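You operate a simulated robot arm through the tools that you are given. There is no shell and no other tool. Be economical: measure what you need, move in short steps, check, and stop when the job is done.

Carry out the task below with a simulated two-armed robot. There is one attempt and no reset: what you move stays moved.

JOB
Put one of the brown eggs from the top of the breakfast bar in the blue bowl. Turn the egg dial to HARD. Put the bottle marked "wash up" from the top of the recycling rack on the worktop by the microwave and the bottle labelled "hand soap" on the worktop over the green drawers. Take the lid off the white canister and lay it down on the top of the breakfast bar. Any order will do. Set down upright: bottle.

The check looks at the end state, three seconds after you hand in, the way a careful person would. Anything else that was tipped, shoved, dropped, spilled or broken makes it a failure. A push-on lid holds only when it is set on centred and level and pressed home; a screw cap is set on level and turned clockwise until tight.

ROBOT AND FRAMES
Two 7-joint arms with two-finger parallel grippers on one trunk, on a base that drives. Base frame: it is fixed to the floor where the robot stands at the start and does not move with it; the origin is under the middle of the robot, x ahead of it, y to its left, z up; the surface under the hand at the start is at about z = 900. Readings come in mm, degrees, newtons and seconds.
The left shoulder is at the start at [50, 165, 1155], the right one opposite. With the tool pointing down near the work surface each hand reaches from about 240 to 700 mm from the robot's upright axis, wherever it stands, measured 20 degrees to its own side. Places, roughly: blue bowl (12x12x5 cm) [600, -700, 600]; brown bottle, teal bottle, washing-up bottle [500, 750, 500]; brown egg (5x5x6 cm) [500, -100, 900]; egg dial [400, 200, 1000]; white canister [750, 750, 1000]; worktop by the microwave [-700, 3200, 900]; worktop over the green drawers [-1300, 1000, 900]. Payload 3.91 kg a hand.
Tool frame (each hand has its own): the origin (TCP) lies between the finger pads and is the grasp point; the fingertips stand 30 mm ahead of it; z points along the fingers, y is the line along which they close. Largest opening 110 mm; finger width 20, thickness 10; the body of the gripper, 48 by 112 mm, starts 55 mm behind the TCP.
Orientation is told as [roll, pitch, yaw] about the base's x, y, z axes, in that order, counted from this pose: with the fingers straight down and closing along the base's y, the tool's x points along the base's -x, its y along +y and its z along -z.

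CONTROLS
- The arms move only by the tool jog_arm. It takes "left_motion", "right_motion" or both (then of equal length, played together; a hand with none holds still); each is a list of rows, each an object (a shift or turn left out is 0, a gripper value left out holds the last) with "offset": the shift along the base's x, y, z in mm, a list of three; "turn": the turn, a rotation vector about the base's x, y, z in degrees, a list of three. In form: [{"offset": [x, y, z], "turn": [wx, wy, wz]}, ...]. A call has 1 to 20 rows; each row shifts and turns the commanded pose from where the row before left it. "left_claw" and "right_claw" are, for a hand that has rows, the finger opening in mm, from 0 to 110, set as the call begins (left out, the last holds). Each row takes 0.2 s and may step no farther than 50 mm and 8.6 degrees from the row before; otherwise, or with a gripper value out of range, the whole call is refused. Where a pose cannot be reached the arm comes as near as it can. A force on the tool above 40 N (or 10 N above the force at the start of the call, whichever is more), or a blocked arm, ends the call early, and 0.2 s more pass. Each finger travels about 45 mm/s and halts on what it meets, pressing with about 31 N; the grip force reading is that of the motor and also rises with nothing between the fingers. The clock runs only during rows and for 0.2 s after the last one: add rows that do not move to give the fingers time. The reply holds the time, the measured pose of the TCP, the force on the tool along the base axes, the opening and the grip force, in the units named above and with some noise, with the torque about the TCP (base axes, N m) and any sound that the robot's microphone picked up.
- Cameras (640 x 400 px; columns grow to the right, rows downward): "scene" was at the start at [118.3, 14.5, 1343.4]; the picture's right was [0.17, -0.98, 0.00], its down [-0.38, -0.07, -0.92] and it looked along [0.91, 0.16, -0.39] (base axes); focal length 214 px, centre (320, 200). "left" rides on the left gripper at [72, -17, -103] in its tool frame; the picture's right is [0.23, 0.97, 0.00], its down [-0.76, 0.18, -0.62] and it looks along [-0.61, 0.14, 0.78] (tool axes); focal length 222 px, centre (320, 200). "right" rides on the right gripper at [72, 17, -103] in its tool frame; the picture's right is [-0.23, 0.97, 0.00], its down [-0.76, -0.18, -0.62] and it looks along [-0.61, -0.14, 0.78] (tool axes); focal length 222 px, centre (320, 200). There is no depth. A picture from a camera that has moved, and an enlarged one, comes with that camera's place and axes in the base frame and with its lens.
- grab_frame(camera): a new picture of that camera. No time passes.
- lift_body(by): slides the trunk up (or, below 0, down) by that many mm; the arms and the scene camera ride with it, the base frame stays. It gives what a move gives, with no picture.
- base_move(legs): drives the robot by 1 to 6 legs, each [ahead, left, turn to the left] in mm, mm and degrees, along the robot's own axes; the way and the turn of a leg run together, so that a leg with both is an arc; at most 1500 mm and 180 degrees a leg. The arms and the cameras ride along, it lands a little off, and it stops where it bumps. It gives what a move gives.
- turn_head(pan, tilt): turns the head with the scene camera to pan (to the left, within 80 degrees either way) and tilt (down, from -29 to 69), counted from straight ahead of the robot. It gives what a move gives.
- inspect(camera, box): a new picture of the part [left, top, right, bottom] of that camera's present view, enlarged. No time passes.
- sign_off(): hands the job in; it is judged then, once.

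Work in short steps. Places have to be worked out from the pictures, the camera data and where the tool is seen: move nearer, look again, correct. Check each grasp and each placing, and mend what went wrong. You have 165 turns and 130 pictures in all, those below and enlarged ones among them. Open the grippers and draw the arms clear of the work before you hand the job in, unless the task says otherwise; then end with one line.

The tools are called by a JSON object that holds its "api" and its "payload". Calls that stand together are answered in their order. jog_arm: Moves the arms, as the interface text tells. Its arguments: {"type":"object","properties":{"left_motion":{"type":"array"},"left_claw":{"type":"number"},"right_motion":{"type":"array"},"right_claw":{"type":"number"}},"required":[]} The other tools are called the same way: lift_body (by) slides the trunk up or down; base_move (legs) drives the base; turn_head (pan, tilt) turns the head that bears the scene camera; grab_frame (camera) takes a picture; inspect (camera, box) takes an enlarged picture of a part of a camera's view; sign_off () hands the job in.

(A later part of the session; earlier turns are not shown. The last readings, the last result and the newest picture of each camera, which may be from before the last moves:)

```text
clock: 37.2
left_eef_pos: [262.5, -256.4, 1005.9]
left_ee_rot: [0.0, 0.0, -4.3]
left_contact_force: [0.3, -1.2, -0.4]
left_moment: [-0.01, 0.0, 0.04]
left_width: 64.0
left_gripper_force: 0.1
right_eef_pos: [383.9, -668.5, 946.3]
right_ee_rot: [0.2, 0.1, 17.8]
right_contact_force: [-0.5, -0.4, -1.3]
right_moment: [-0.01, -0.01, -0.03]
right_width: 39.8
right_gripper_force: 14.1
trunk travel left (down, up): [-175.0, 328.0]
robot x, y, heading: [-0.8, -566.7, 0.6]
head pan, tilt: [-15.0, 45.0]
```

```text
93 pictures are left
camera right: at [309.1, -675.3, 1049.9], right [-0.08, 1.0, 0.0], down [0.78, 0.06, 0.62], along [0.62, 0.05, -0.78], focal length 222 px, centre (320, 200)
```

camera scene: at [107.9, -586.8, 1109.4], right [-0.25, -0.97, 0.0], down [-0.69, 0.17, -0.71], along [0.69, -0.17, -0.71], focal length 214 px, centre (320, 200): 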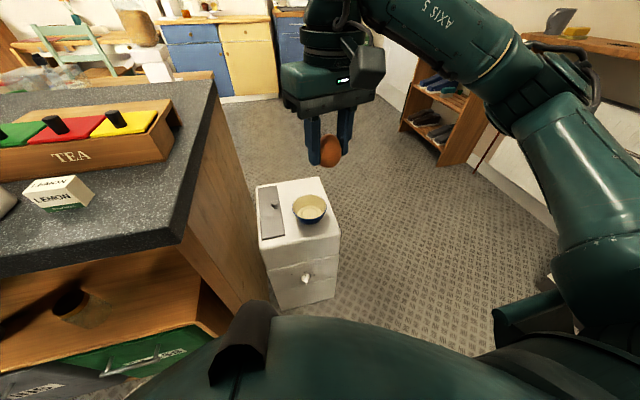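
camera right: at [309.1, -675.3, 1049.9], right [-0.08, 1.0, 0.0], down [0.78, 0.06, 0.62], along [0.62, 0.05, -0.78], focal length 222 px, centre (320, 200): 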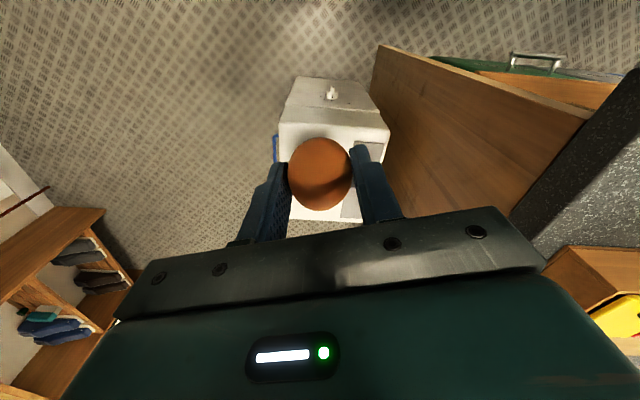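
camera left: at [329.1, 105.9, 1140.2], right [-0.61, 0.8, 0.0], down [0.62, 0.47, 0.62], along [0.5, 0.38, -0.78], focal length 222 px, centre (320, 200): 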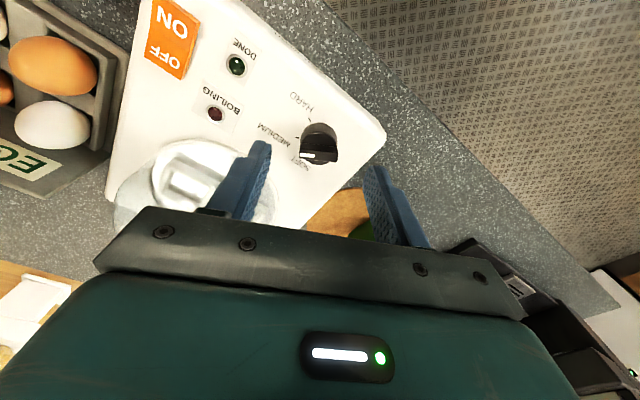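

The bowl is at about (550, −662). I move the hand over it at z≈840, turning yaw back to 0, then look.

{"api": "jog_arm", "payload": {"right_motion": [{"offset": [30, 1, 0], "turn": [0, 0, -6]}, {"offset": [30, 1, 0], "turn": [0, 0, -6]}, {"offset": [30, 1, 0], "turn": [0, 0, -6]}, {"offset": [25, 1, -30]}, {"offset": [0, 0, -40]}, {"offset": [0, 0, -40]}]}}

{"api": "grab_frame", "payload": {"camera": "right"}}

{"api": "grab_frame", "payload": {"camera": "scene"}}

```text
clock: 38.6
left_eef_pos: [262.7, -257.1, 1006.5]
left_ee_rot: [0.1, 0.0, -4.3]
left_contact_force: [-1.2, 0.6, -0.5]
left_moment: [-0.01, 0.04, -0.03]
left_width: 63.9
left_gripper_force: 0.0
right_eef_pos: [499.9, -665.5, 835.9]
right_ee_rot: [0.2, -0.1, -0.3]
right_contact_force: [-0.1, -0.4, -0.6]
right_moment: [0.02, 0.0, 0.0]
right_width: 39.7
right_gripper_force: 13.8
trunk travel left (down, up): [-175.0, 328.0]
robot x, y, heading: [2.4, -565.2, 0.9]
head pan, tilt: [-15.0, 45.0]
```

```text
92 pictures are left
camera right: at [426.7, -649.7, 938.5], right [0.23, 0.97, 0.0], down [0.76, -0.18, 0.62], along [0.61, -0.14, -0.78], focal length 222 px, centre (320, 200)
```

right: 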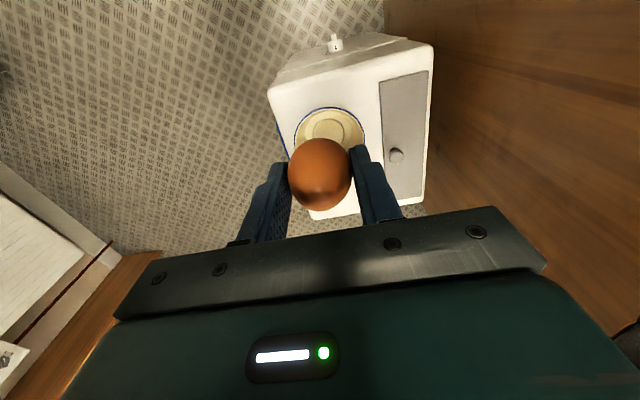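

```text
91 pictures are left
camera scene: at [108.0, -586.8, 1109.4], right [-0.25, -0.97, 0.0], down [-0.69, 0.17, -0.71], along [0.69, -0.17, -0.71], focal length 214 px, centre (320, 200)
```

scene: 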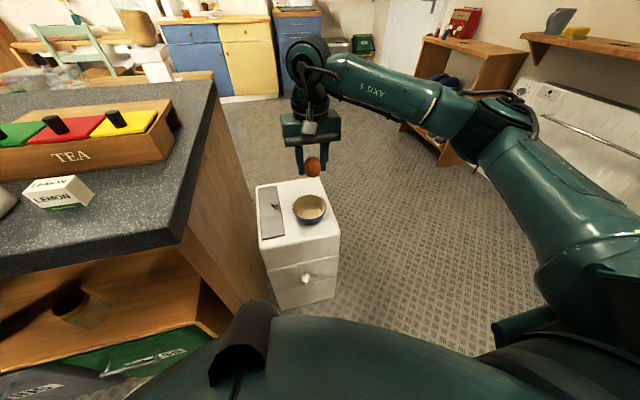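

Bowl rim centre comes out near (575, −668, 590). I move over it and lower to z≈665, then check.

{"api": "jog_arm", "payload": {"right_motion": [{"offset": [38, -1, -20]}, {"offset": [37, -1, -25]}, {"offset": [0, 0, -40]}, {"offset": [0, 0, -45]}, {"offset": [0, 0, -40]}, {}]}}

{"api": "grab_frame", "payload": {"camera": "right"}}

{"api": "inspect", "payload": {"camera": "scene", "box": [256, 130, 384, 270]}}

```text
clock: 40.0
left_eef_pos: [263.5, -256.4, 1006.4]
left_ee_rot: [0.0, 0.0, -4.3]
left_contact_force: [0.2, 0.5, -0.5]
left_moment: [-0.05, 0.0, 0.01]
left_width: 63.9
left_gripper_force: 0.1
right_eef_pos: [575.4, -667.1, 669.2]
right_ee_rot: [0.1, -0.1, -0.2]
right_contact_force: [0.7, 0.5, 0.6]
right_moment: [-0.01, -0.01, 0.04]
right_width: 39.7
right_gripper_force: 14.0
trunk travel left (down, up): [-175.0, 328.0]
robot x, y, heading: [0.5, -566.9, 1.1]
head pan, tilt: [-15.0, 45.0]
```

```text
90 pictures are left
camera right: at [502.7, -651.0, 772.7], right [0.23, 0.97, 0.0], down [0.76, -0.18, 0.62], along [0.61, -0.14, -0.78], focal length 222 px, centre (320, 200)
```

right: 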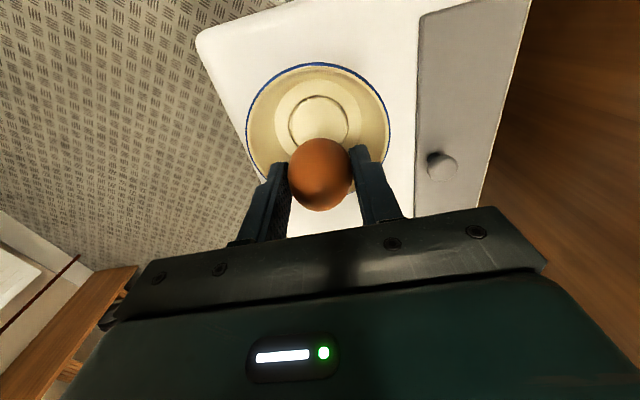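

```text
2.86 times, centred on (320, 200) of scene
camera zoom: at [108.0, -586.8, 1109.3], right [-0.25, -0.97, 0.0], down [-0.69, 0.17, -0.71], along [0.69, -0.17, -0.71], focal length 613 px, centre (320, 200)
```

zoom: 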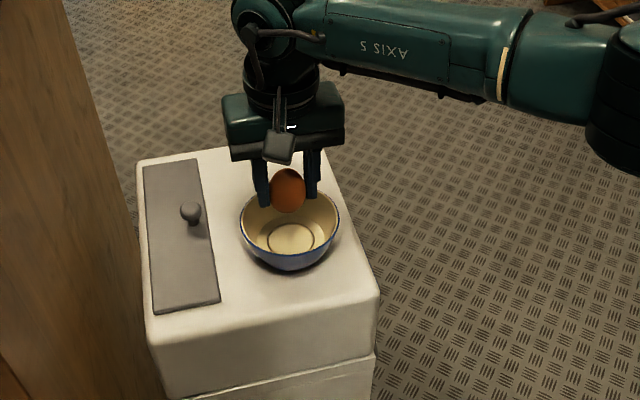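

The bowl is centred near (566, −667), rim z≈588. I shift back 8 mm and lower the egg slowly toward the bowl floor.

{"api": "jog_arm", "payload": {"right_motion": [{"offset": [-8, 0, -15]}, {"offset": [0, 0, -15]}, {"offset": [0, 0, -15]}, {"offset": [0, 0, -10]}, {}]}}

{"api": "grab_frame", "payload": {"camera": "right"}}

{"api": "inspect", "payload": {"camera": "scene", "box": [256, 130, 384, 270]}}

```text
clock: 41.2
left_eef_pos: [262.4, -254.9, 1006.4]
left_ee_rot: [0.1, -0.2, -4.3]
left_contact_force: [-0.3, -0.5, -1.0]
left_moment: [0.01, 0.01, -0.03]
left_width: 63.9
left_gripper_force: 0.0
right_eef_pos: [565.5, -666.8, 614.0]
right_ee_rot: [0.1, -0.2, -0.3]
right_contact_force: [-0.3, -3.9, 12.8]
right_moment: [-0.08, -0.01, 0.02]
right_width: 39.9
right_gripper_force: 13.7
trunk travel left (down, up): [-175.0, 328.0]
robot x, y, heading: [2.2, -561.9, 0.6]
head pan, tilt: [-15.0, 45.0]
```

```text
88 pictures are left
camera right: at [492.6, -650.6, 717.2], right [0.23, 0.97, 0.0], down [0.76, -0.18, 0.63], along [0.61, -0.14, -0.78], focal length 222 px, centre (320, 200)
```

right: 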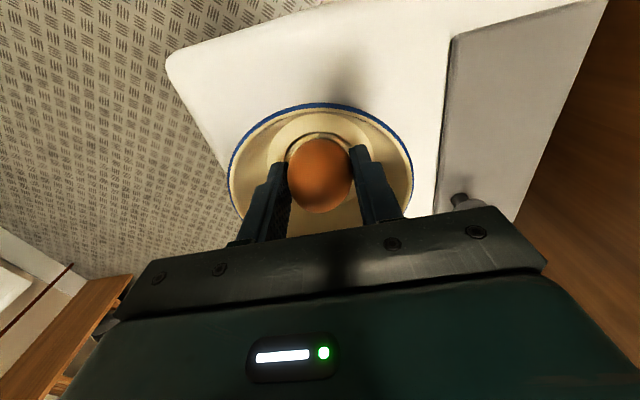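

```text
2.86 times, centred on (320, 200) of scene
camera zoom: at [106.9, -586.8, 1109.7], right [-0.25, -0.97, 0.0], down [-0.68, 0.17, -0.71], along [0.69, -0.17, -0.71], focal length 613 px, centre (320, 200)
```

zoom: 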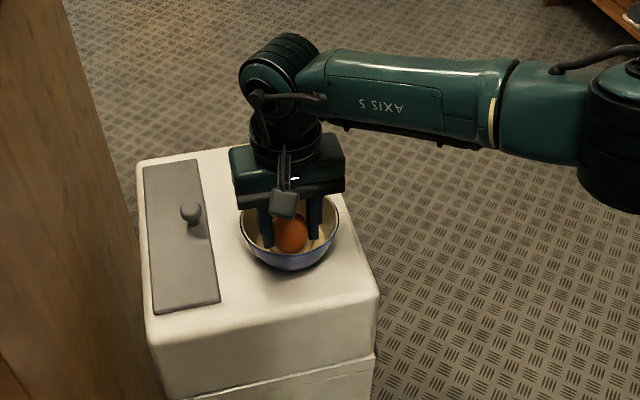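

The egg touches the bowl floor (12.8 N up). I back up 1.5 mm, open modestly and withdraw straight up.

{"api": "jog_arm", "payload": {"right_motion": [{"offset": [0, 0, 1.5]}, {}]}}

{"api": "jog_arm", "payload": {"right_motion": [{}, {}, {}, {"offset": [0, 0, 20]}, {"offset": [0, 0, 40]}, {"offset": [0, 0, 45]}, {"offset": [0, 0, 45]}], "right_claw": 58}}

{"api": "grab_frame", "payload": {"camera": "right"}}

```text
clock: 41.8
left_eef_pos: [262.2, -255.6, 1006.6]
left_ee_rot: [0.0, -0.1, -4.2]
left_contact_force: [0.5, 0.2, 0.6]
left_moment: [-0.01, -0.01, 0.02]
left_width: 64.3
left_gripper_force: 0.1
right_eef_pos: [564.6, -666.2, 614.8]
right_ee_rot: [0.0, 0.0, -0.3]
right_contact_force: [1.1, -3.0, 9.6]
right_moment: [-0.09, -0.01, -0.01]
right_width: 39.9
right_gripper_force: 14.2
trunk travel left (down, up): [-175.0, 328.0]
robot x, y, heading: [6.3, -564.9, 0.5]
head pan, tilt: [-15.0, 45.0]
```

```text
clock: 43.4
left_eef_pos: [263.0, -257.4, 1006.9]
left_ee_rot: [0.0, 0.0, -4.2]
left_contact_force: [-0.2, -0.3, -0.5]
left_moment: [-0.01, -0.01, 0.0]
left_width: 64.1
left_gripper_force: 0.0
right_eef_pos: [563.2, -664.2, 759.2]
right_ee_rot: [0.0, -0.1, -0.2]
right_contact_force: [-0.3, 0.0, 0.4]
right_moment: [-0.05, -0.01, -0.01]
right_width: 58.0
right_gripper_force: 0.0
trunk travel left (down, up): [-175.0, 328.0]
robot x, y, heading: [3.4, -568.8, 0.7]
head pan, tilt: [-15.0, 45.0]
```

```text
86 pictures are left
camera right: at [490.8, -649.1, 861.2], right [0.23, 0.97, 0.0], down [0.76, -0.18, 0.62], along [0.61, -0.14, -0.78], focal length 222 px, centre (320, 200)
```

right: 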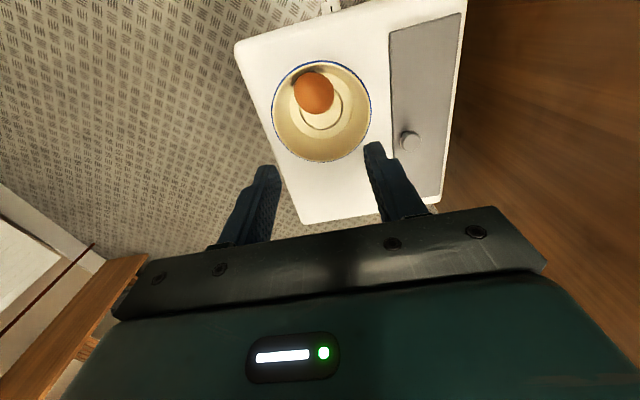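

The egg rests in the bowl. I retract the right arm, raise the trunk and drive left toward the canister and bottles.

{"api": "jog_arm", "payload": {"right_motion": [{"offset": [0, 0, 50]}, {"offset": [0, 0, 50]}, {"offset": [-30, 0, 40]}, {"offset": [-45, 0, 20]}, {"offset": [-45, 0, 0]}, {"offset": [-45, 0, 0]}, {"offset": [-40, 0, 0]}, {"offset": [-30, 0, 0]}]}}

{"api": "lift_body", "payload": {"by": 200}}

{"api": "base_move", "payload": {"legs": [[-150, 0, 0], [0, 1150, 0]]}}

{"api": "turn_head", "payload": {"pan": 15, "tilt": 45}}

{"api": "grab_frame", "payload": {"camera": "scene"}}

```text
clock: 45.2
left_eef_pos: [261.7, -255.9, 1006.1]
left_ee_rot: [0.0, 0.0, -4.3]
left_contact_force: [0.0, -0.4, 0.5]
left_moment: [0.02, -0.02, 0.04]
left_width: 63.8
left_gripper_force: 0.1
right_eef_pos: [328.6, -667.3, 920.3]
right_ee_rot: [0.0, 0.0, -0.2]
right_contact_force: [-0.1, -0.5, 0.6]
right_moment: [-0.01, -0.04, 0.01]
right_width: 57.7
right_gripper_force: 0.0
trunk travel left (down, up): [-175.0, 328.0]
robot x, y, heading: [0.8, -564.2, 0.7]
head pan, tilt: [-15.0, 45.0]
```

```text
clock: 47.4
left_eef_pos: [262.2, -255.6, 1205.7]
left_ee_rot: [0.1, -0.1, -4.3]
left_contact_force: [1.1, -0.5, 0.2]
left_moment: [-0.03, 0.0, -0.01]
left_width: 63.9
left_gripper_force: 0.1
right_eef_pos: [328.8, -667.6, 1121.8]
right_ee_rot: [0.1, 0.0, -0.1]
right_contact_force: [0.3, 0.5, -0.2]
right_moment: [0.0, -0.01, 0.0]
right_width: 58.0
right_gripper_force: 0.1
trunk travel left (down, up): [-375.0, 128.0]
robot x, y, heading: [-0.5, -571.6, 0.6]
head pan, tilt: [-15.0, 45.0]
```

```text
clock: 58.9
left_eef_pos: [99.7, 910.4, 1206.1]
left_ee_rot: [0.0, 0.0, -4.6]
left_contact_force: [0.2, 0.3, -0.1]
left_moment: [-0.03, 0.03, 0.0]
left_width: 63.9
left_gripper_force: 0.0
right_eef_pos: [161.8, 498.3, 1121.9]
right_ee_rot: [0.1, 0.0, -0.6]
right_contact_force: [-0.5, 0.1, 0.2]
right_moment: [-0.02, -0.01, 0.0]
right_width: 57.7
right_gripper_force: 0.0
trunk travel left (down, up): [-375.0, 128.0]
robot x, y, heading: [-162.7, 603.6, 0.5]
head pan, tilt: [-15.0, 45.0]
```

```text
clock: 59.9
left_eef_pos: [99.3, 909.8, 1206.7]
left_ee_rot: [0.1, 0.0, -4.6]
left_contact_force: [-0.1, 0.4, 0.1]
left_moment: [0.0, -0.01, 0.02]
left_width: 63.8
left_gripper_force: 0.0
right_eef_pos: [163.1, 498.7, 1121.4]
right_ee_rot: [0.2, 0.0, -0.7]
right_contact_force: [-1.0, -0.1, 0.0]
right_moment: [0.0, 0.01, -0.02]
right_width: 58.1
right_gripper_force: 0.1
trunk travel left (down, up): [-375.0, 128.0]
robot x, y, heading: [-162.3, 603.1, 0.1]
head pan, tilt: [15.0, 45.0]
```

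```text
85 pictures are left
camera scene: at [-58.0, 622.6, 1309.3], right [0.26, -0.96, 0.0], down [-0.68, -0.19, -0.71], along [0.68, 0.19, -0.71], focal length 214 px, centre (320, 200)
```

scene: 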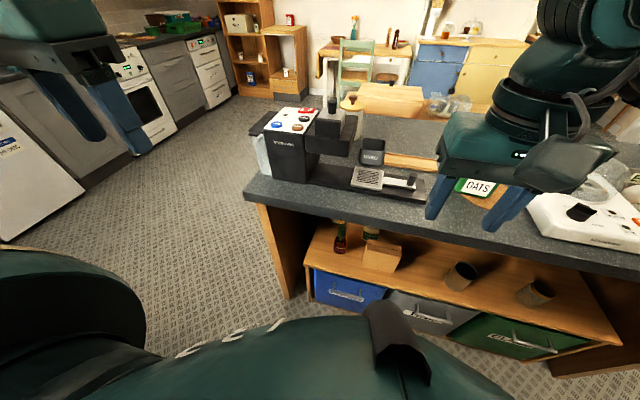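

I see bottles on the rack under the bar. I lower the trunk to look at them and their labels.

{"api": "lift_body", "payload": {"by": -350}}

{"api": "turn_head", "payload": {"pan": 10, "tilt": 28}}

{"api": "grab_frame", "payload": {"camera": "scene"}}

```text
clock: 63.3
left_eef_pos: [98.4, 909.8, 856.8]
left_ee_rot: [0.0, -0.1, -4.5]
left_contact_force: [-0.2, 0.5, -0.6]
left_moment: [0.01, -0.04, -0.02]
left_width: 63.7
left_gripper_force: 0.2
right_eef_pos: [162.1, 498.9, 771.3]
right_ee_rot: [0.1, 0.1, -0.6]
right_contact_force: [-0.2, 1.3, 0.1]
right_moment: [-0.02, -0.02, 0.04]
right_width: 58.0
right_gripper_force: 0.0
trunk travel left (down, up): [-25.0, 478.0]
robot x, y, heading: [-161.9, 600.3, 0.4]
head pan, tilt: [15.0, 45.0]
```

```text
clock: 64.1
left_eef_pos: [98.7, 910.3, 854.7]
left_ee_rot: [0.0, 0.0, -4.7]
left_contact_force: [-0.7, 0.2, 0.5]
left_moment: [0.02, 0.01, 0.02]
left_width: 64.0
left_gripper_force: 0.0
right_eef_pos: [161.6, 499.2, 772.0]
right_ee_rot: [0.1, 0.0, -0.6]
right_contact_force: [0.5, -0.7, -0.2]
right_moment: [0.03, -0.02, 0.0]
right_width: 58.2
right_gripper_force: 0.1
trunk travel left (down, up): [-25.0, 478.0]
robot x, y, heading: [-163.5, 604.1, 0.2]
head pan, tilt: [10.0, 28.0]
```

```text
84 pictures are left
camera scene: at [-46.7, 617.6, 985.1], right [0.18, -0.98, 0.0], down [-0.46, -0.08, -0.88], along [0.87, 0.16, -0.47], focal length 214 px, centre (320, 200)
```

scene: 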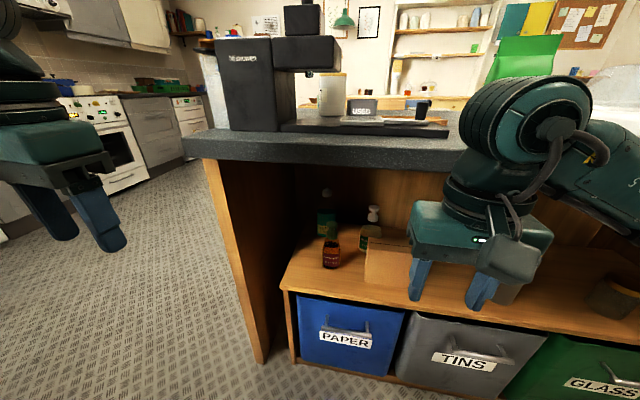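

{"api": "inspect", "payload": {"camera": "scene", "box": [290, 170, 418, 290]}}

```text
3.33 times, centred on (354, 230) of scene
camera zoom: at [-46.7, 617.6, 985.1], right [0.18, -0.98, 0.0], down [-0.46, -0.08, -0.88], along [0.87, 0.16, -0.47], focal length 715 px, centre (207, 100)
```

zoom: 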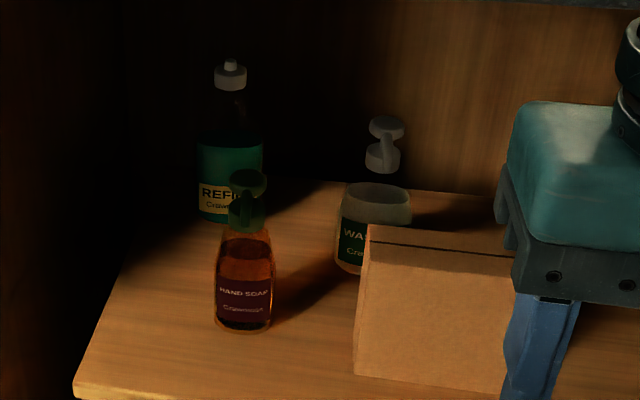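

Labels read: HAND SOAP is the front brown bottle, WASH-UP stands behind a cardboard box, and REFILL must stay. I move the right hand out of the way and look again with more zoom.

{"api": "jog_arm", "payload": {"right_motion": [{"offset": [0, -45, 0]}, {"offset": [0, -45, 0]}, {"offset": [0, -45, 0]}, {"offset": [0, -45, 0]}]}}

{"api": "inspect", "payload": {"camera": "scene", "box": [320, 180, 448, 290]}}

{"api": "grab_frame", "payload": {"camera": "scene"}}

```text
clock: 65.1
left_eef_pos: [99.6, 910.9, 854.6]
left_ee_rot: [0.0, 0.0, -4.6]
left_contact_force: [0.4, 0.4, -0.5]
left_moment: [-0.01, 0.0, 0.02]
left_width: 63.8
left_gripper_force: 0.0
right_eef_pos: [160.6, 320.0, 773.1]
right_ee_rot: [0.1, 0.0, -0.5]
right_contact_force: [0.0, 0.5, 0.0]
right_moment: [-0.04, 0.05, 0.01]
right_width: 58.0
right_gripper_force: 0.0
trunk travel left (down, up): [-25.0, 478.0]
robot x, y, heading: [-164.6, 605.3, 0.4]
head pan, tilt: [10.0, 28.0]
```

```text
3.64 times, centred on (384, 235) of scene
camera zoom: at [-46.6, 617.7, 985.1], right [0.18, -0.98, 0.0], down [-0.46, -0.08, -0.88], along [0.87, 0.16, -0.47], focal length 780 px, centre (87, 73)
```

zoom: 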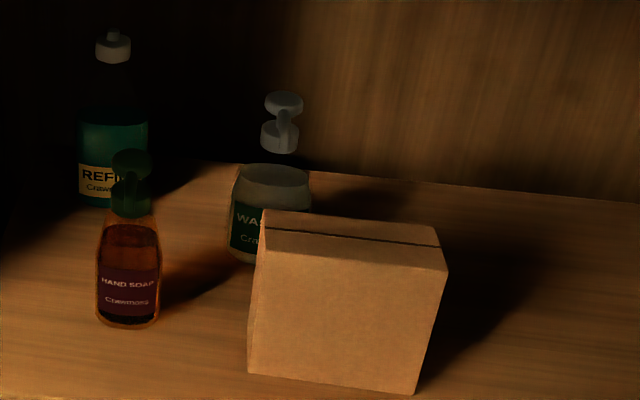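

```text
81 pictures are left
camera scene: at [-46.6, 617.7, 985.1], right [0.18, -0.98, 0.0], down [-0.46, -0.08, -0.88], along [0.87, 0.16, -0.47], focal length 214 px, centre (320, 200)
```

scene: 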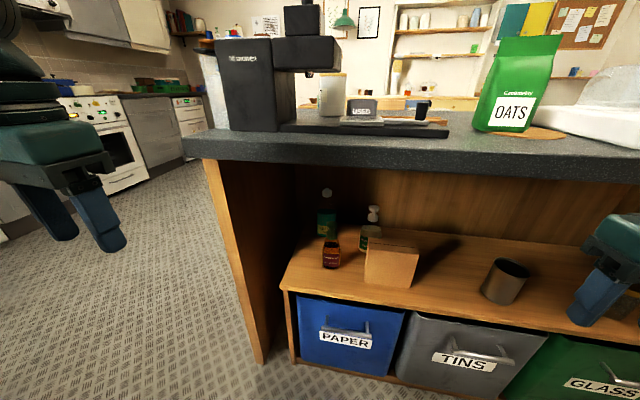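

Geometry so far: rack top z≈485; hand soap at about (441, 672), its body about 54 mm wide; box x 404–452, y 448–573, up to z 610; wash-up at about (553, 551). I'll take the soap with the right hand pointing forward, tilted 20° down. First I turn the hand in free space in front of the bar.

{"api": "jog_arm", "payload": {"right_motion": [{"offset": [3, 28, -14], "turn": [0, -7.8, 0]}, {"offset": [3, 28, -14], "turn": [0, -7.8, 0]}, {"offset": [3, 28, -14], "turn": [0, -7.8, 0]}, {"offset": [3, 28, -14], "turn": [0, -7.8, 0]}, {"offset": [3, 28, -14], "turn": [0, -7.8, 0]}, {"offset": [3, 28, -14], "turn": [0, -7.8, 0]}, {"offset": [3, 28, -14], "turn": [0, -7.8, 0]}, {"offset": [3, 28, -14], "turn": [0, -7.8, 0]}, {"offset": [3, 28, -14], "turn": [0, -7.6, 0]}, {}], "right_claw": 90}}

{"api": "grab_frame", "payload": {"camera": "right"}}

{"api": "grab_frame", "payload": {"camera": "scene"}}

```text
clock: 67.3
left_eef_pos: [99.7, 910.9, 856.8]
left_ee_rot: [0.0, -0.1, -4.6]
left_contact_force: [0.4, 0.1, 0.0]
left_moment: [0.02, 0.0, -0.02]
left_width: 63.9
left_gripper_force: 0.1
right_eef_pos: [221.3, 587.2, 657.7]
right_ee_rot: [1.7, -70.1, -1.8]
right_contact_force: [0.3, -0.2, 1.0]
right_moment: [-0.03, 0.01, 0.0]
right_width: 89.7
right_gripper_force: 0.1
right hand out of reach, approached as far as the arm can: row 4, 5, 6
trunk travel left (down, up): [-25.0, 478.0]
robot x, y, heading: [-162.4, 604.9, 0.4]
head pan, tilt: [10.0, 28.0]
```

```text
80 pictures are left
camera right: at [100.4, 603.6, 624.7], right [0.08, 0.97, 0.22], down [-0.33, -0.19, 0.93], along [0.94, -0.15, 0.3], focal length 222 px, centre (320, 200)
```

right: 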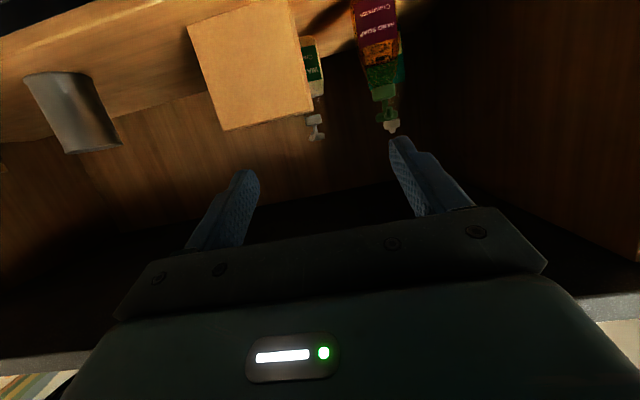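

```text
79 pictures are left
camera scene: at [-46.7, 617.6, 985.1], right [0.18, -0.98, 0.0], down [-0.46, -0.08, -0.88], along [0.87, 0.16, -0.47], focal length 214 px, centre (320, 200)
```

scene: 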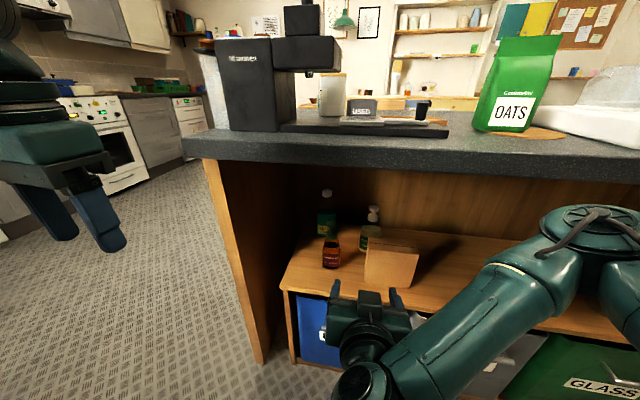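

The approach orientation works. I enlarge the right view to separate soap from refill bottle.

{"api": "inspect", "payload": {"camera": "right", "box": [280, 0, 440, 150]}}

{"api": "turn_head", "payload": {"pan": 15, "tilt": 40}}

{"api": "inspect", "payload": {"camera": "scene", "box": [270, 110, 430, 260]}}

```text
2.67 times, centred on (360, 75) of right
camera zoom: at [100.4, 603.6, 624.7], right [0.08, 0.97, 0.22], down [-0.33, -0.19, 0.93], along [0.94, -0.15, 0.3], focal length 592 px, centre (213, 533)
```

zoom: 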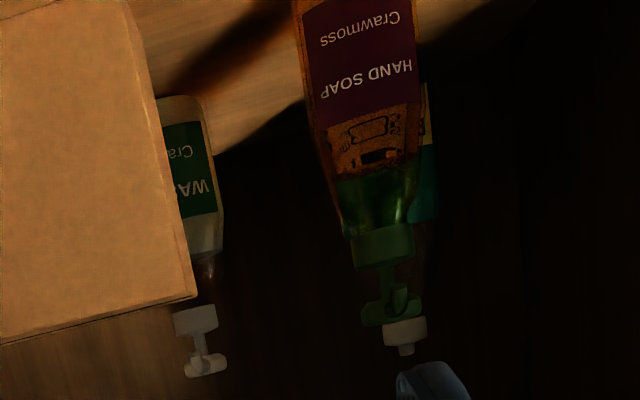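

```text
clock: 68.0
left_eef_pos: [98.5, 909.3, 856.8]
left_ee_rot: [0.0, 0.0, -4.5]
left_contact_force: [0.4, 0.7, 0.0]
left_moment: [-0.01, -0.01, 0.0]
left_width: 64.1
left_gripper_force: 0.0
right_eef_pos: [222.5, 586.5, 657.5]
right_ee_rot: [1.7, -70.0, -1.7]
right_contact_force: [0.6, 0.1, -1.1]
right_moment: [0.01, 0.02, -0.02]
right_width: 90.1
right_gripper_force: 0.0
trunk travel left (down, up): [-25.0, 478.0]
robot x, y, heading: [-160.6, 602.7, 0.4]
head pan, tilt: [15.0, 40.0]
```

```text
2.67 times, centred on (350, 185) of scene
camera zoom: at [-54.4, 623.7, 966.7], right [0.26, -0.96, 0.0], down [-0.62, -0.17, -0.77], along [0.74, 0.2, -0.64], focal length 572 px, centre (240, 240)
```

zoom: 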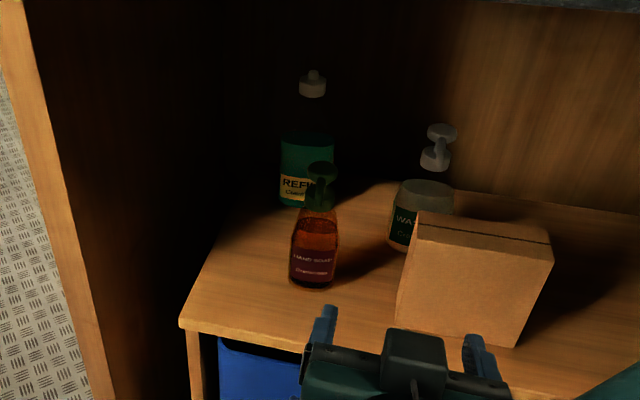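

Soap axis is about (468, 674), base z≈468, top 635. I bring the right hand level with its body and approach, stopping short to check.

{"api": "jog_arm", "payload": {"right_motion": [{"offset": [10, 44, -20]}, {"offset": [10, 43, -20]}, {"offset": [20, 0, -35]}, {"offset": [30, 0, -33]}, {"offset": [40, 0, 0]}, {"offset": [40, 0, 0]}, {}]}}

{"api": "grab_frame", "payload": {"camera": "right"}}

{"api": "inspect", "payload": {"camera": "scene", "box": [270, 110, 430, 260]}}

```text
clock: 69.6
left_eef_pos: [99.0, 910.4, 855.9]
left_ee_rot: [-0.1, 0.0, -4.6]
left_contact_force: [-0.6, 0.1, 0.4]
left_moment: [0.02, 0.0, 0.05]
left_width: 64.0
left_gripper_force: 0.0
right_eef_pos: [371.7, 669.7, 548.6]
right_ee_rot: [1.7, -70.0, -1.8]
right_contact_force: [0.0, -0.7, 0.5]
right_moment: [-0.02, 0.04, 0.0]
right_width: 90.1
right_gripper_force: 0.0
trunk travel left (down, up): [-25.0, 478.0]
robot x, y, heading: [-162.6, 604.9, 0.3]
head pan, tilt: [15.0, 40.0]
```

```text
76 pictures are left
camera right: at [249.0, 687.2, 516.2], right [0.08, 0.97, 0.22], down [-0.33, -0.19, 0.93], along [0.94, -0.15, 0.3], focal length 222 px, centre (320, 200)
```

right: 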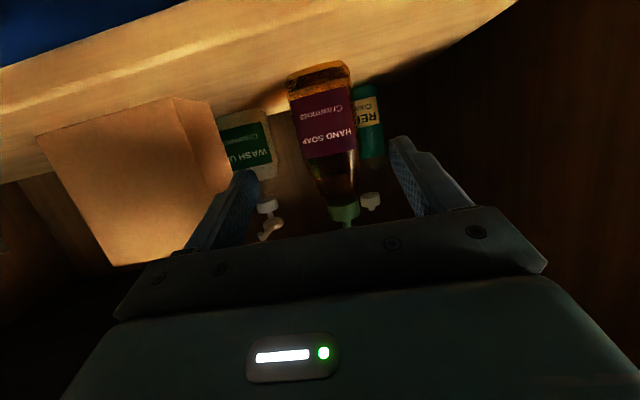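

```text
2.67 times, centred on (350, 185) of scene
camera zoom: at [-54.4, 623.7, 966.6], right [0.27, -0.96, 0.0], down [-0.62, -0.17, -0.77], along [0.74, 0.2, -0.64], focal length 572 px, centre (240, 240)
```

zoom: 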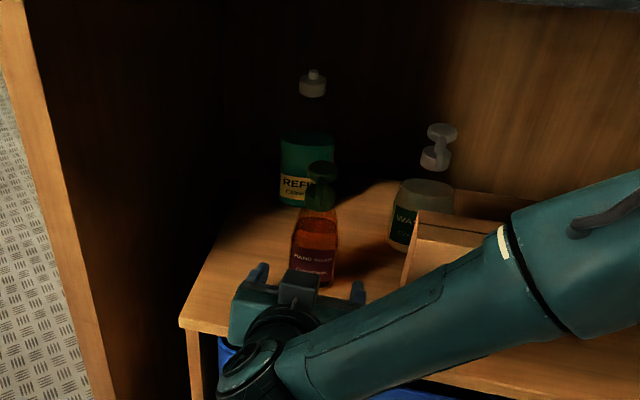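

The right forearm passes near the box in this view; I look at the full scene before going further.

{"api": "turn_head", "payload": {"pan": -5, "tilt": 45}}

{"api": "grab_frame", "payload": {"camera": "scene"}}

{"api": "grab_frame", "payload": {"camera": "left"}}

```text
clock: 70.5
left_eef_pos: [99.3, 910.0, 855.8]
left_ee_rot: [0.0, 0.0, -4.6]
left_contact_force: [0.1, -0.8, -0.3]
left_moment: [-0.01, 0.0, 0.06]
left_width: 64.1
left_gripper_force: 0.1
right_eef_pos: [370.3, 671.2, 548.9]
right_ee_rot: [1.7, -70.0, -1.6]
right_contact_force: [0.6, -0.5, -0.1]
right_moment: [0.01, 0.01, 0.0]
right_width: 90.1
right_gripper_force: 0.0
trunk travel left (down, up): [-25.0, 478.0]
robot x, y, heading: [-164.3, 601.6, 0.5]
head pan, tilt: [-5.0, 45.0]
```

```text
74 pictures are left
camera scene: at [-55.3, 594.7, 959.4], right [-0.08, -1.0, 0.0], down [-0.7, 0.06, -0.71], along [0.7, -0.06, -0.71], focal length 214 px, centre (320, 200)
```

scene: 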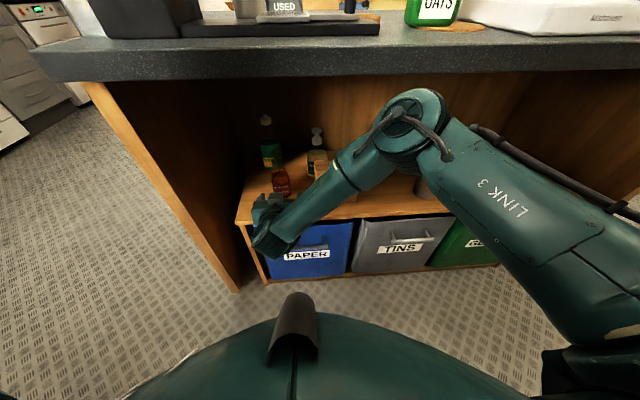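

```text
73 pictures are left
camera left: at [25.6, 899.6, 959.0], right [-0.15, 0.99, 0.0], down [0.77, 0.12, 0.62], along [0.62, 0.09, -0.78], focal length 222 px, centre (320, 200)
```

left: 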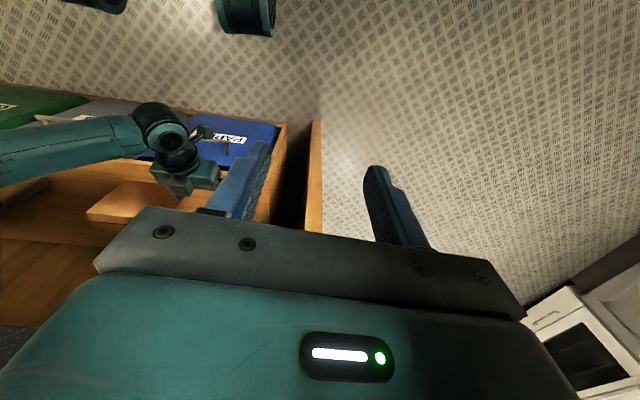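

The elbow is high and in front of the box; extending straightens it away from the bar. I advance in small steps.

{"api": "jog_arm", "payload": {"right_motion": [{"offset": [20, 1, 0]}, {"offset": [20, 1, 0]}, {"offset": [15, 0, 0]}, {}]}}

{"api": "grab_frame", "payload": {"camera": "right"}}

{"api": "grab_frame", "payload": {"camera": "scene"}}

```text
clock: 71.5
left_eef_pos: [98.6, 910.5, 856.6]
left_ee_rot: [0.1, 0.0, -4.6]
left_contact_force: [0.1, 0.4, -0.2]
left_moment: [0.02, 0.01, -0.03]
left_width: 64.1
left_gripper_force: 0.1
right_eef_pos: [425.7, 673.9, 546.0]
right_ee_rot: [1.5, -69.9, -1.5]
right_contact_force: [-0.2, 0.5, -0.1]
right_moment: [0.04, 0.01, -0.01]
right_width: 90.0
right_gripper_force: 0.0
trunk travel left (down, up): [-25.0, 478.0]
robot x, y, heading: [-165.0, 603.9, 0.3]
head pan, tilt: [-5.0, 45.0]
```

```text
72 pictures are left
camera right: at [303.9, 690.4, 513.7], right [0.08, 0.97, 0.22], down [-0.33, -0.19, 0.93], along [0.94, -0.15, 0.3], focal length 222 px, centre (320, 200)
```

right: 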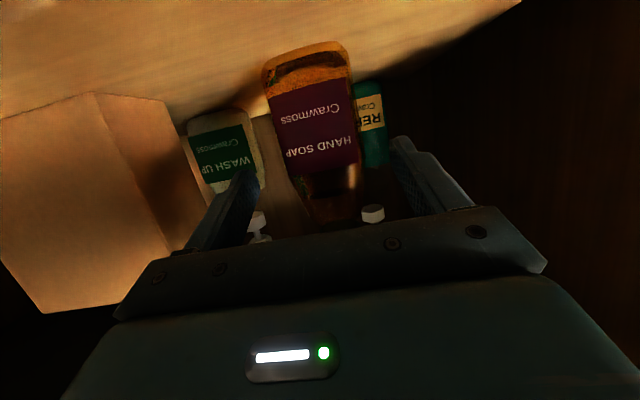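

```text
71 pictures are left
camera scene: at [-55.3, 594.6, 959.3], right [-0.08, -1.0, 0.0], down [-0.7, 0.06, -0.71], along [0.7, -0.06, -0.71], focal length 214 px, centre (320, 200)
```

scene: 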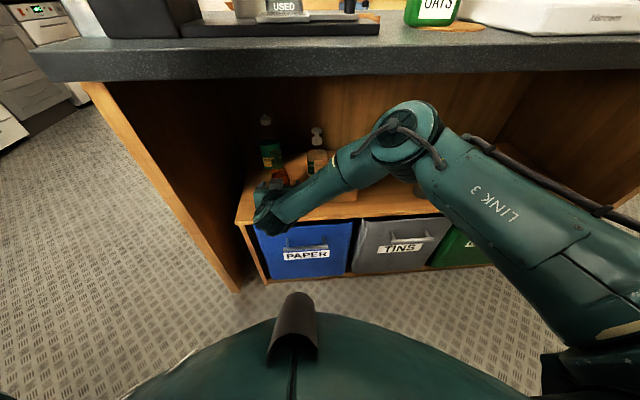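

Aligned in y. I advance about 42 mm more so the soap sits between the pads, then close.

{"api": "jog_arm", "payload": {"right_motion": [{"offset": [15, 0, 0]}, {"offset": [15, 0, 0]}, {"offset": [12, 0, 0]}, {}]}}

{"api": "jog_arm", "payload": {"right_motion": [{}, {}, {}, {}, {}], "right_claw": 30}}

{"api": "grab_frame", "payload": {"camera": "right"}}

```text
clock: 72.5
left_eef_pos: [98.4, 910.5, 855.9]
left_ee_rot: [0.0, 0.0, -4.7]
left_contact_force: [-0.7, 0.3, 0.8]
left_moment: [0.02, -0.02, -0.01]
left_width: 64.1
left_gripper_force: 0.0
right_eef_pos: [467.7, 673.1, 547.4]
right_ee_rot: [1.7, -70.0, -1.7]
right_contact_force: [-0.5, 0.1, -0.2]
right_moment: [-0.03, 0.04, -0.01]
right_width: 90.0
right_gripper_force: 0.1
trunk travel left (down, up): [-25.0, 478.0]
robot x, y, heading: [-166.1, 605.2, 0.4]
head pan, tilt: [-5.0, 45.0]
```

```text
clock: 73.7
left_eef_pos: [99.7, 911.0, 855.9]
left_ee_rot: [0.0, 0.0, -4.6]
left_contact_force: [-0.8, -0.4, 0.1]
left_moment: [-0.01, -0.01, -0.01]
left_width: 64.0
left_gripper_force: 0.0
right_eef_pos: [468.0, 674.3, 546.7]
right_ee_rot: [1.7, -70.0, -1.7]
right_contact_force: [-0.5, 2.2, 0.8]
right_moment: [0.0, 0.04, -0.02]
right_width: 59.0
right_gripper_force: 31.3
trunk travel left (down, up): [-25.0, 478.0]
robot x, y, heading: [-166.3, 607.5, 0.5]
head pan, tilt: [-5.0, 45.0]
```

```text
70 pictures are left
camera right: at [345.4, 690.6, 515.2], right [0.08, 0.97, 0.22], down [-0.33, -0.19, 0.93], along [0.94, -0.15, 0.3], focal length 222 px, centre (320, 200)
```

right: 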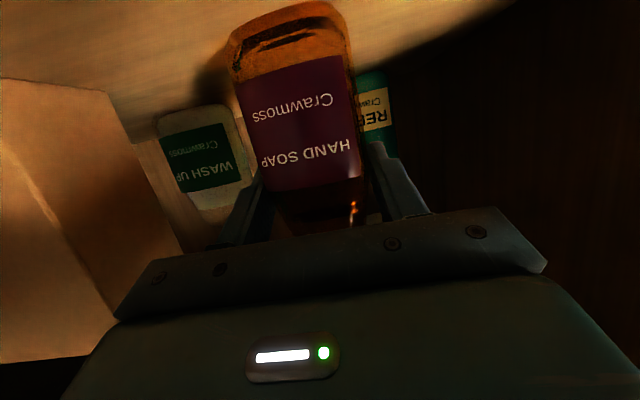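

Gripped at 59 mm with 31 N. I lift 25 mm and withdraw straight back out from under the bar.

{"api": "jog_arm", "payload": {"right_motion": [{"offset": [0, 0, 12]}, {"offset": [0, 0, 15]}, {"offset": [-20, 0, 0]}, {"offset": [-30, 0, 0]}, {"offset": [-40, 0, 0]}, {"offset": [-40, 0, 0]}, {"offset": [-40, 0, 0]}, {"offset": [-40, 0, 0]}, {}]}}

{"api": "grab_frame", "payload": {"camera": "scene"}}

```text
clock: 75.7
left_eef_pos: [98.9, 911.2, 856.1]
left_ee_rot: [0.0, 0.0, -4.6]
left_contact_force: [-1.0, -0.6, 0.7]
left_moment: [0.03, 0.02, -0.03]
left_width: 64.0
left_gripper_force: 0.1
right_eef_pos: [257.9, 672.9, 569.6]
right_ee_rot: [1.6, -70.1, -1.7]
right_contact_force: [-0.5, 0.4, -3.8]
right_moment: [-0.03, 0.04, 0.01]
right_width: 59.1
right_gripper_force: 30.7
trunk travel left (down, up): [-25.0, 478.0]
robot x, y, heading: [-164.5, 605.1, 0.4]
head pan, tilt: [-5.0, 45.0]
```

```text
69 pictures are left
camera scene: at [-55.2, 594.6, 959.3], right [-0.08, -1.0, 0.0], down [-0.7, 0.06, -0.71], along [0.7, -0.06, -0.71], focal length 214 px, centre (320, 200)
```

scene: 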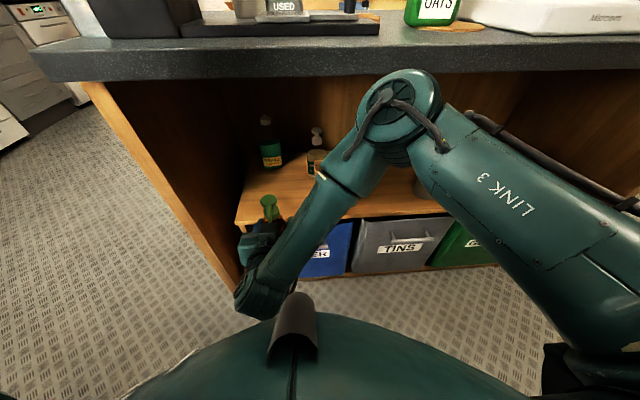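

The soap is out, upright. I move it aside to the right, back the base 80 mm and lower the trunk the last 25 mm to give the left arm a flatter elbow for the wash-up bottle.

{"api": "jog_arm", "payload": {"right_motion": [{"offset": [-10, -40, 10]}, {"offset": [-10, -45, 0]}, {"offset": [0, -45, 0]}, {"offset": [0, -45, 0]}, {"offset": [0, -45, 0]}, {"offset": [0, -40, 0]}]}}

{"api": "base_move", "payload": {"legs": [[-80, 60, 0]]}}

{"api": "lift_body", "payload": {"by": -24}}

{"api": "grab_frame", "payload": {"camera": "scene"}}

```text
clock: 77.0
left_eef_pos: [98.9, 910.4, 856.1]
left_ee_rot: [0.0, 0.0, -4.6]
left_contact_force: [0.5, -0.6, 0.0]
left_moment: [-0.02, -0.03, -0.01]
left_width: 64.0
left_gripper_force: 0.0
right_eef_pos: [229.7, 476.5, 613.1]
right_ee_rot: [1.5, -69.9, -1.6]
right_contact_force: [0.8, -0.1, -3.4]
right_moment: [-0.01, -0.04, -0.01]
right_width: 58.8
right_gripper_force: 31.5
right hand out of reach, approached as far as the arm can: row 5, 6
trunk travel left (down, up): [-25.0, 478.0]
robot x, y, heading: [-161.8, 600.2, 0.4]
head pan, tilt: [-5.0, 45.0]
```

```text
clock: 78.2
left_eef_pos: [19.0, 969.3, 856.2]
left_ee_rot: [-0.1, 0.0, -4.5]
left_contact_force: [-0.1, 0.6, 0.3]
left_moment: [0.0, 0.01, -0.01]
left_width: 64.2
left_gripper_force: 0.0
right_eef_pos: [151.5, 537.0, 614.5]
right_ee_rot: [1.5, -70.0, -1.6]
right_contact_force: [0.7, 0.1, -3.1]
right_moment: [-0.04, -0.02, 0.02]
right_width: 58.6
right_gripper_force: 30.9
trunk travel left (down, up): [-25.0, 478.0]
robot x, y, heading: [-240.0, 659.4, 0.6]
head pan, tilt: [-5.0, 45.0]
```

```text
clock: 79.0
left_eef_pos: [17.5, 969.1, 831.5]
left_ee_rot: [0.0, -0.1, -4.6]
left_contact_force: [0.5, 0.4, 0.4]
left_moment: [0.01, 0.02, 0.01]
left_width: 63.7
left_gripper_force: 0.0
right_eef_pos: [151.4, 535.4, 590.2]
right_ee_rot: [1.4, -70.0, -1.6]
right_contact_force: [-0.3, -0.4, -3.6]
right_moment: [0.03, 0.0, 0.0]
right_width: 58.8
right_gripper_force: 30.6
trunk travel left (down, up): [-1.0, 502.0]
robot x, y, heading: [-240.5, 663.4, 0.4]
head pan, tilt: [-5.0, 45.0]
```

```text
68 pictures are left
camera scene: at [-134.8, 653.6, 935.3], right [-0.08, -1.0, 0.0], down [-0.7, 0.06, -0.71], along [0.7, -0.06, -0.71], focal length 214 px, centre (320, 200)
```

scene: 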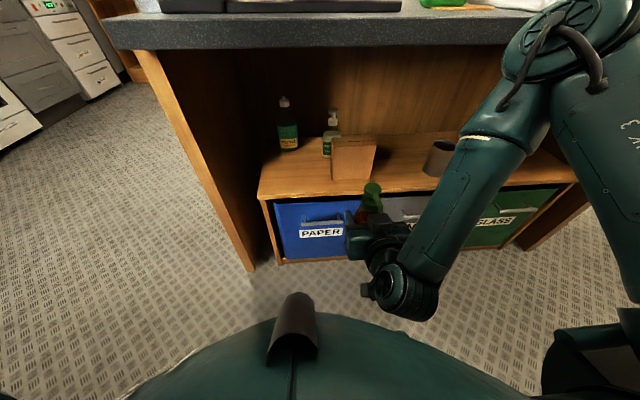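

Now I rotate the left hand to azimuth −45°, tilt 30° down, moving to a pre-entry point in front of the bar.

{"api": "jog_arm", "payload": {"left_motion": [{"offset": [14, -13.8, -14], "turn": [0, 0, -8.1]}, {"offset": [14, -13.8, -14], "turn": [0, 0, -8.1]}, {"offset": [14, -13.8, -14], "turn": [0, 0, -8.1]}, {"offset": [14, -13.8, -14], "turn": [0, 0, -8.1]}, {"offset": [14, -13.8, -14], "turn": [0, 0, -8.1]}, {"offset": [14, -13.8, -14], "turn": [-5.3, -5.3, 0]}, {"offset": [14, -13.8, -14], "turn": [-5.3, -5.3, 0]}, {"offset": [14, -13.8, -14], "turn": [-5.3, -5.3, 0]}, {"offset": [14, -13.8, -14], "turn": [-5.3, -5.3, 0]}, {"offset": [14, -13.8, -14], "turn": [-5.3, -5.3, 0]}, {"offset": [14, -13.8, -14], "turn": [-5.3, -5.3, 0]}, {"offset": [14, -13.8, -14], "turn": [-5.3, -5.3, 0]}, {"offset": [14, -13.8, -14], "turn": [-5.3, -5.3, 0]}, {}], "left_claw": 80}}

{"api": "grab_frame", "payload": {"camera": "left"}}

{"api": "grab_frame", "payload": {"camera": "scene"}}

```text
clock: 82.0
left_eef_pos: [200.2, 790.6, 649.7]
left_ee_rot: [0.0, -59.9, -44.9]
left_contact_force: [-0.5, 0.5, 0.2]
left_moment: [-0.02, -0.02, 0.03]
left_width: 79.8
left_gripper_force: 0.0
right_eef_pos: [150.4, 536.3, 588.3]
right_ee_rot: [1.5, -69.9, -1.7]
right_contact_force: [0.4, 0.0, -3.7]
right_moment: [0.01, -0.02, -0.01]
right_width: 58.6
right_gripper_force: 30.9
trunk travel left (down, up): [-1.0, 502.0]
robot x, y, heading: [-240.4, 663.1, 0.5]
head pan, tilt: [-5.0, 45.0]
```

```text
67 pictures are left
camera left: at [99.1, 867.7, 638.2], right [0.61, 0.77, -0.2], down [0.01, 0.24, 0.97], along [0.79, -0.59, 0.14], focal length 222 px, centre (320, 200)
```

left: 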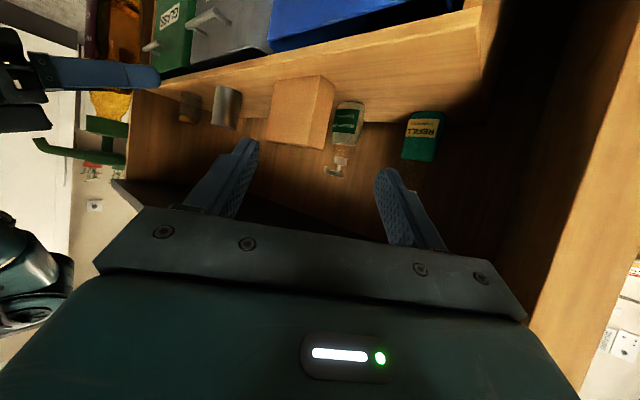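

```text
66 pictures are left
camera scene: at [-134.8, 653.7, 935.3], right [-0.08, -1.0, 0.0], down [-0.71, 0.06, -0.71], along [0.7, -0.06, -0.71], focal length 214 px, centre (320, 200)
```

scene: 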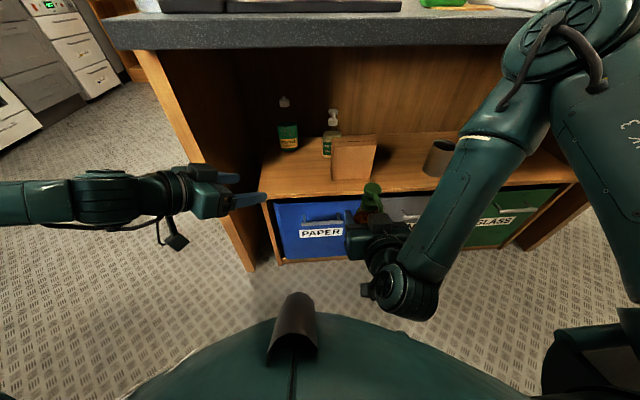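

The pose is good and the wash-up collar checks at about (568, 553, 609). I go to y≈730 first, then move in partway.

{"api": "jog_arm", "payload": {"left_motion": [{"offset": [5, -30, -2]}, {"offset": [15, -30, -5]}, {"offset": [38, -13, 0]}, {"offset": [38, -13, 0]}, {"offset": [38, -13, 0]}, {"offset": [38, -13, 0]}, {}]}}

{"api": "grab_frame", "payload": {"camera": "scene"}}

{"api": "grab_frame", "payload": {"camera": "left"}}

```text
clock: 83.5
left_eef_pos: [344.2, 715.5, 667.5]
left_ee_rot: [0.1, -60.0, -45.1]
left_contact_force: [0.3, -1.2, 0.2]
left_moment: [0.01, -0.01, -0.04]
left_width: 80.1
left_gripper_force: 0.0
left hand out of reach, approached as far as the arm can: row 5, 6
right_eef_pos: [151.5, 536.1, 587.8]
right_ee_rot: [1.5, -69.9, -1.6]
right_contact_force: [0.8, -0.7, -3.8]
right_moment: [0.0, -0.02, 0.01]
right_width: 59.0
right_gripper_force: 30.6
trunk travel left (down, up): [-1.0, 502.0]
robot x, y, heading: [-241.3, 662.3, 0.4]
head pan, tilt: [-5.0, 45.0]
```

```text
65 pictures are left
camera scene: at [-134.8, 653.7, 935.3], right [-0.08, -1.0, 0.0], down [-0.71, 0.06, -0.71], along [0.7, -0.06, -0.71], focal length 214 px, centre (320, 200)
```

scene: 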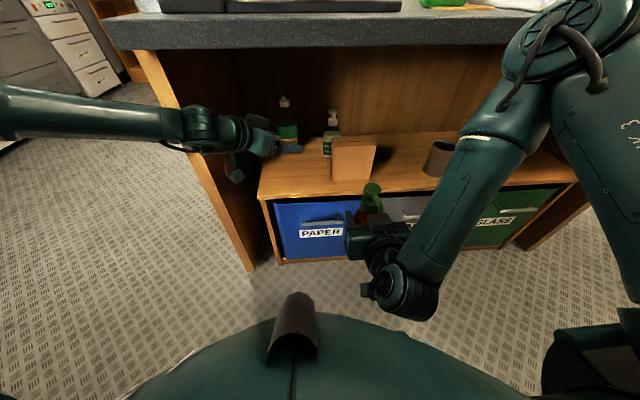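

```text
64 pictures are left
camera left: at [243.9, 793.4, 655.9], right [0.61, 0.77, -0.2], down [0.01, 0.24, 0.97], along [0.79, -0.59, 0.14], focal length 222 px, centre (320, 200)
```

left: 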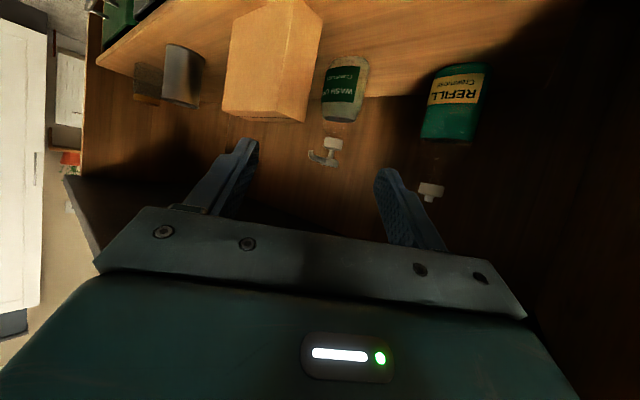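

The left arm hit a reach limit at (344, 715). I back the base 150 mm so the elbow unfolds, then extend again.

{"api": "base_move", "payload": {"legs": [[-170, 60, 0]]}}

{"api": "jog_arm", "payload": {"left_motion": [{"offset": [30, -10, -10]}, {"offset": [35, -15, -5]}, {"offset": [35, -15, 0]}, {"offset": [35, -15, 0]}, {"offset": [35, -12, 0]}, {}]}}

{"api": "grab_frame", "payload": {"camera": "scene"}}

```text
clock: 85.0
left_eef_pos: [181.3, 773.7, 667.1]
left_ee_rot: [-0.1, -60.0, -45.3]
left_contact_force: [-1.0, 0.1, 0.2]
left_moment: [-0.02, 0.02, -0.04]
left_width: 80.1
left_gripper_force: 0.1
right_eef_pos: [-13.1, 594.8, 588.9]
right_ee_rot: [1.5, -69.9, -1.9]
right_contact_force: [-0.4, 0.5, -3.9]
right_moment: [0.01, -0.03, -0.02]
right_width: 58.7
right_gripper_force: 31.5
trunk travel left (down, up): [-1.0, 502.0]
robot x, y, heading: [-410.5, 723.5, 0.3]
head pan, tilt: [-5.0, 45.0]
```

```text
clock: 86.4
left_eef_pos: [218.7, 797.6, 688.8]
left_ee_rot: [0.0, -60.0, -45.3]
left_contact_force: [-0.2, 0.0, 0.2]
left_moment: [-0.04, 0.0, -0.01]
left_width: 79.7
left_gripper_force: 0.0
left hand out of reach, approached as far as the arm can: row 1, 2, 3, 4, 5
right_eef_pos: [-13.6, 595.1, 590.5]
right_ee_rot: [1.5, -69.9, -1.9]
right_contact_force: [0.3, -0.1, -3.9]
right_moment: [0.01, -0.01, 0.03]
right_width: 58.5
right_gripper_force: 30.8
trunk travel left (down, up): [-1.0, 502.0]
robot x, y, heading: [-405.8, 723.7, 0.3]
head pan, tilt: [-5.0, 45.0]
```

```text
63 pictures are left
camera scene: at [-298.2, 713.4, 935.3], right [-0.08, -1.0, 0.0], down [-0.7, 0.06, -0.71], along [0.7, -0.06, -0.71], focal length 214 px, centre (320, 200)
```

scene: 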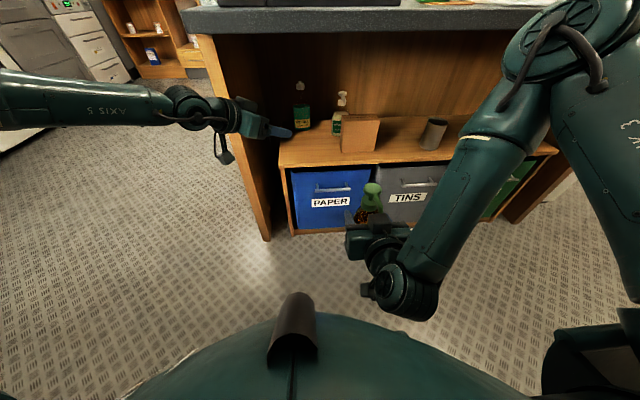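

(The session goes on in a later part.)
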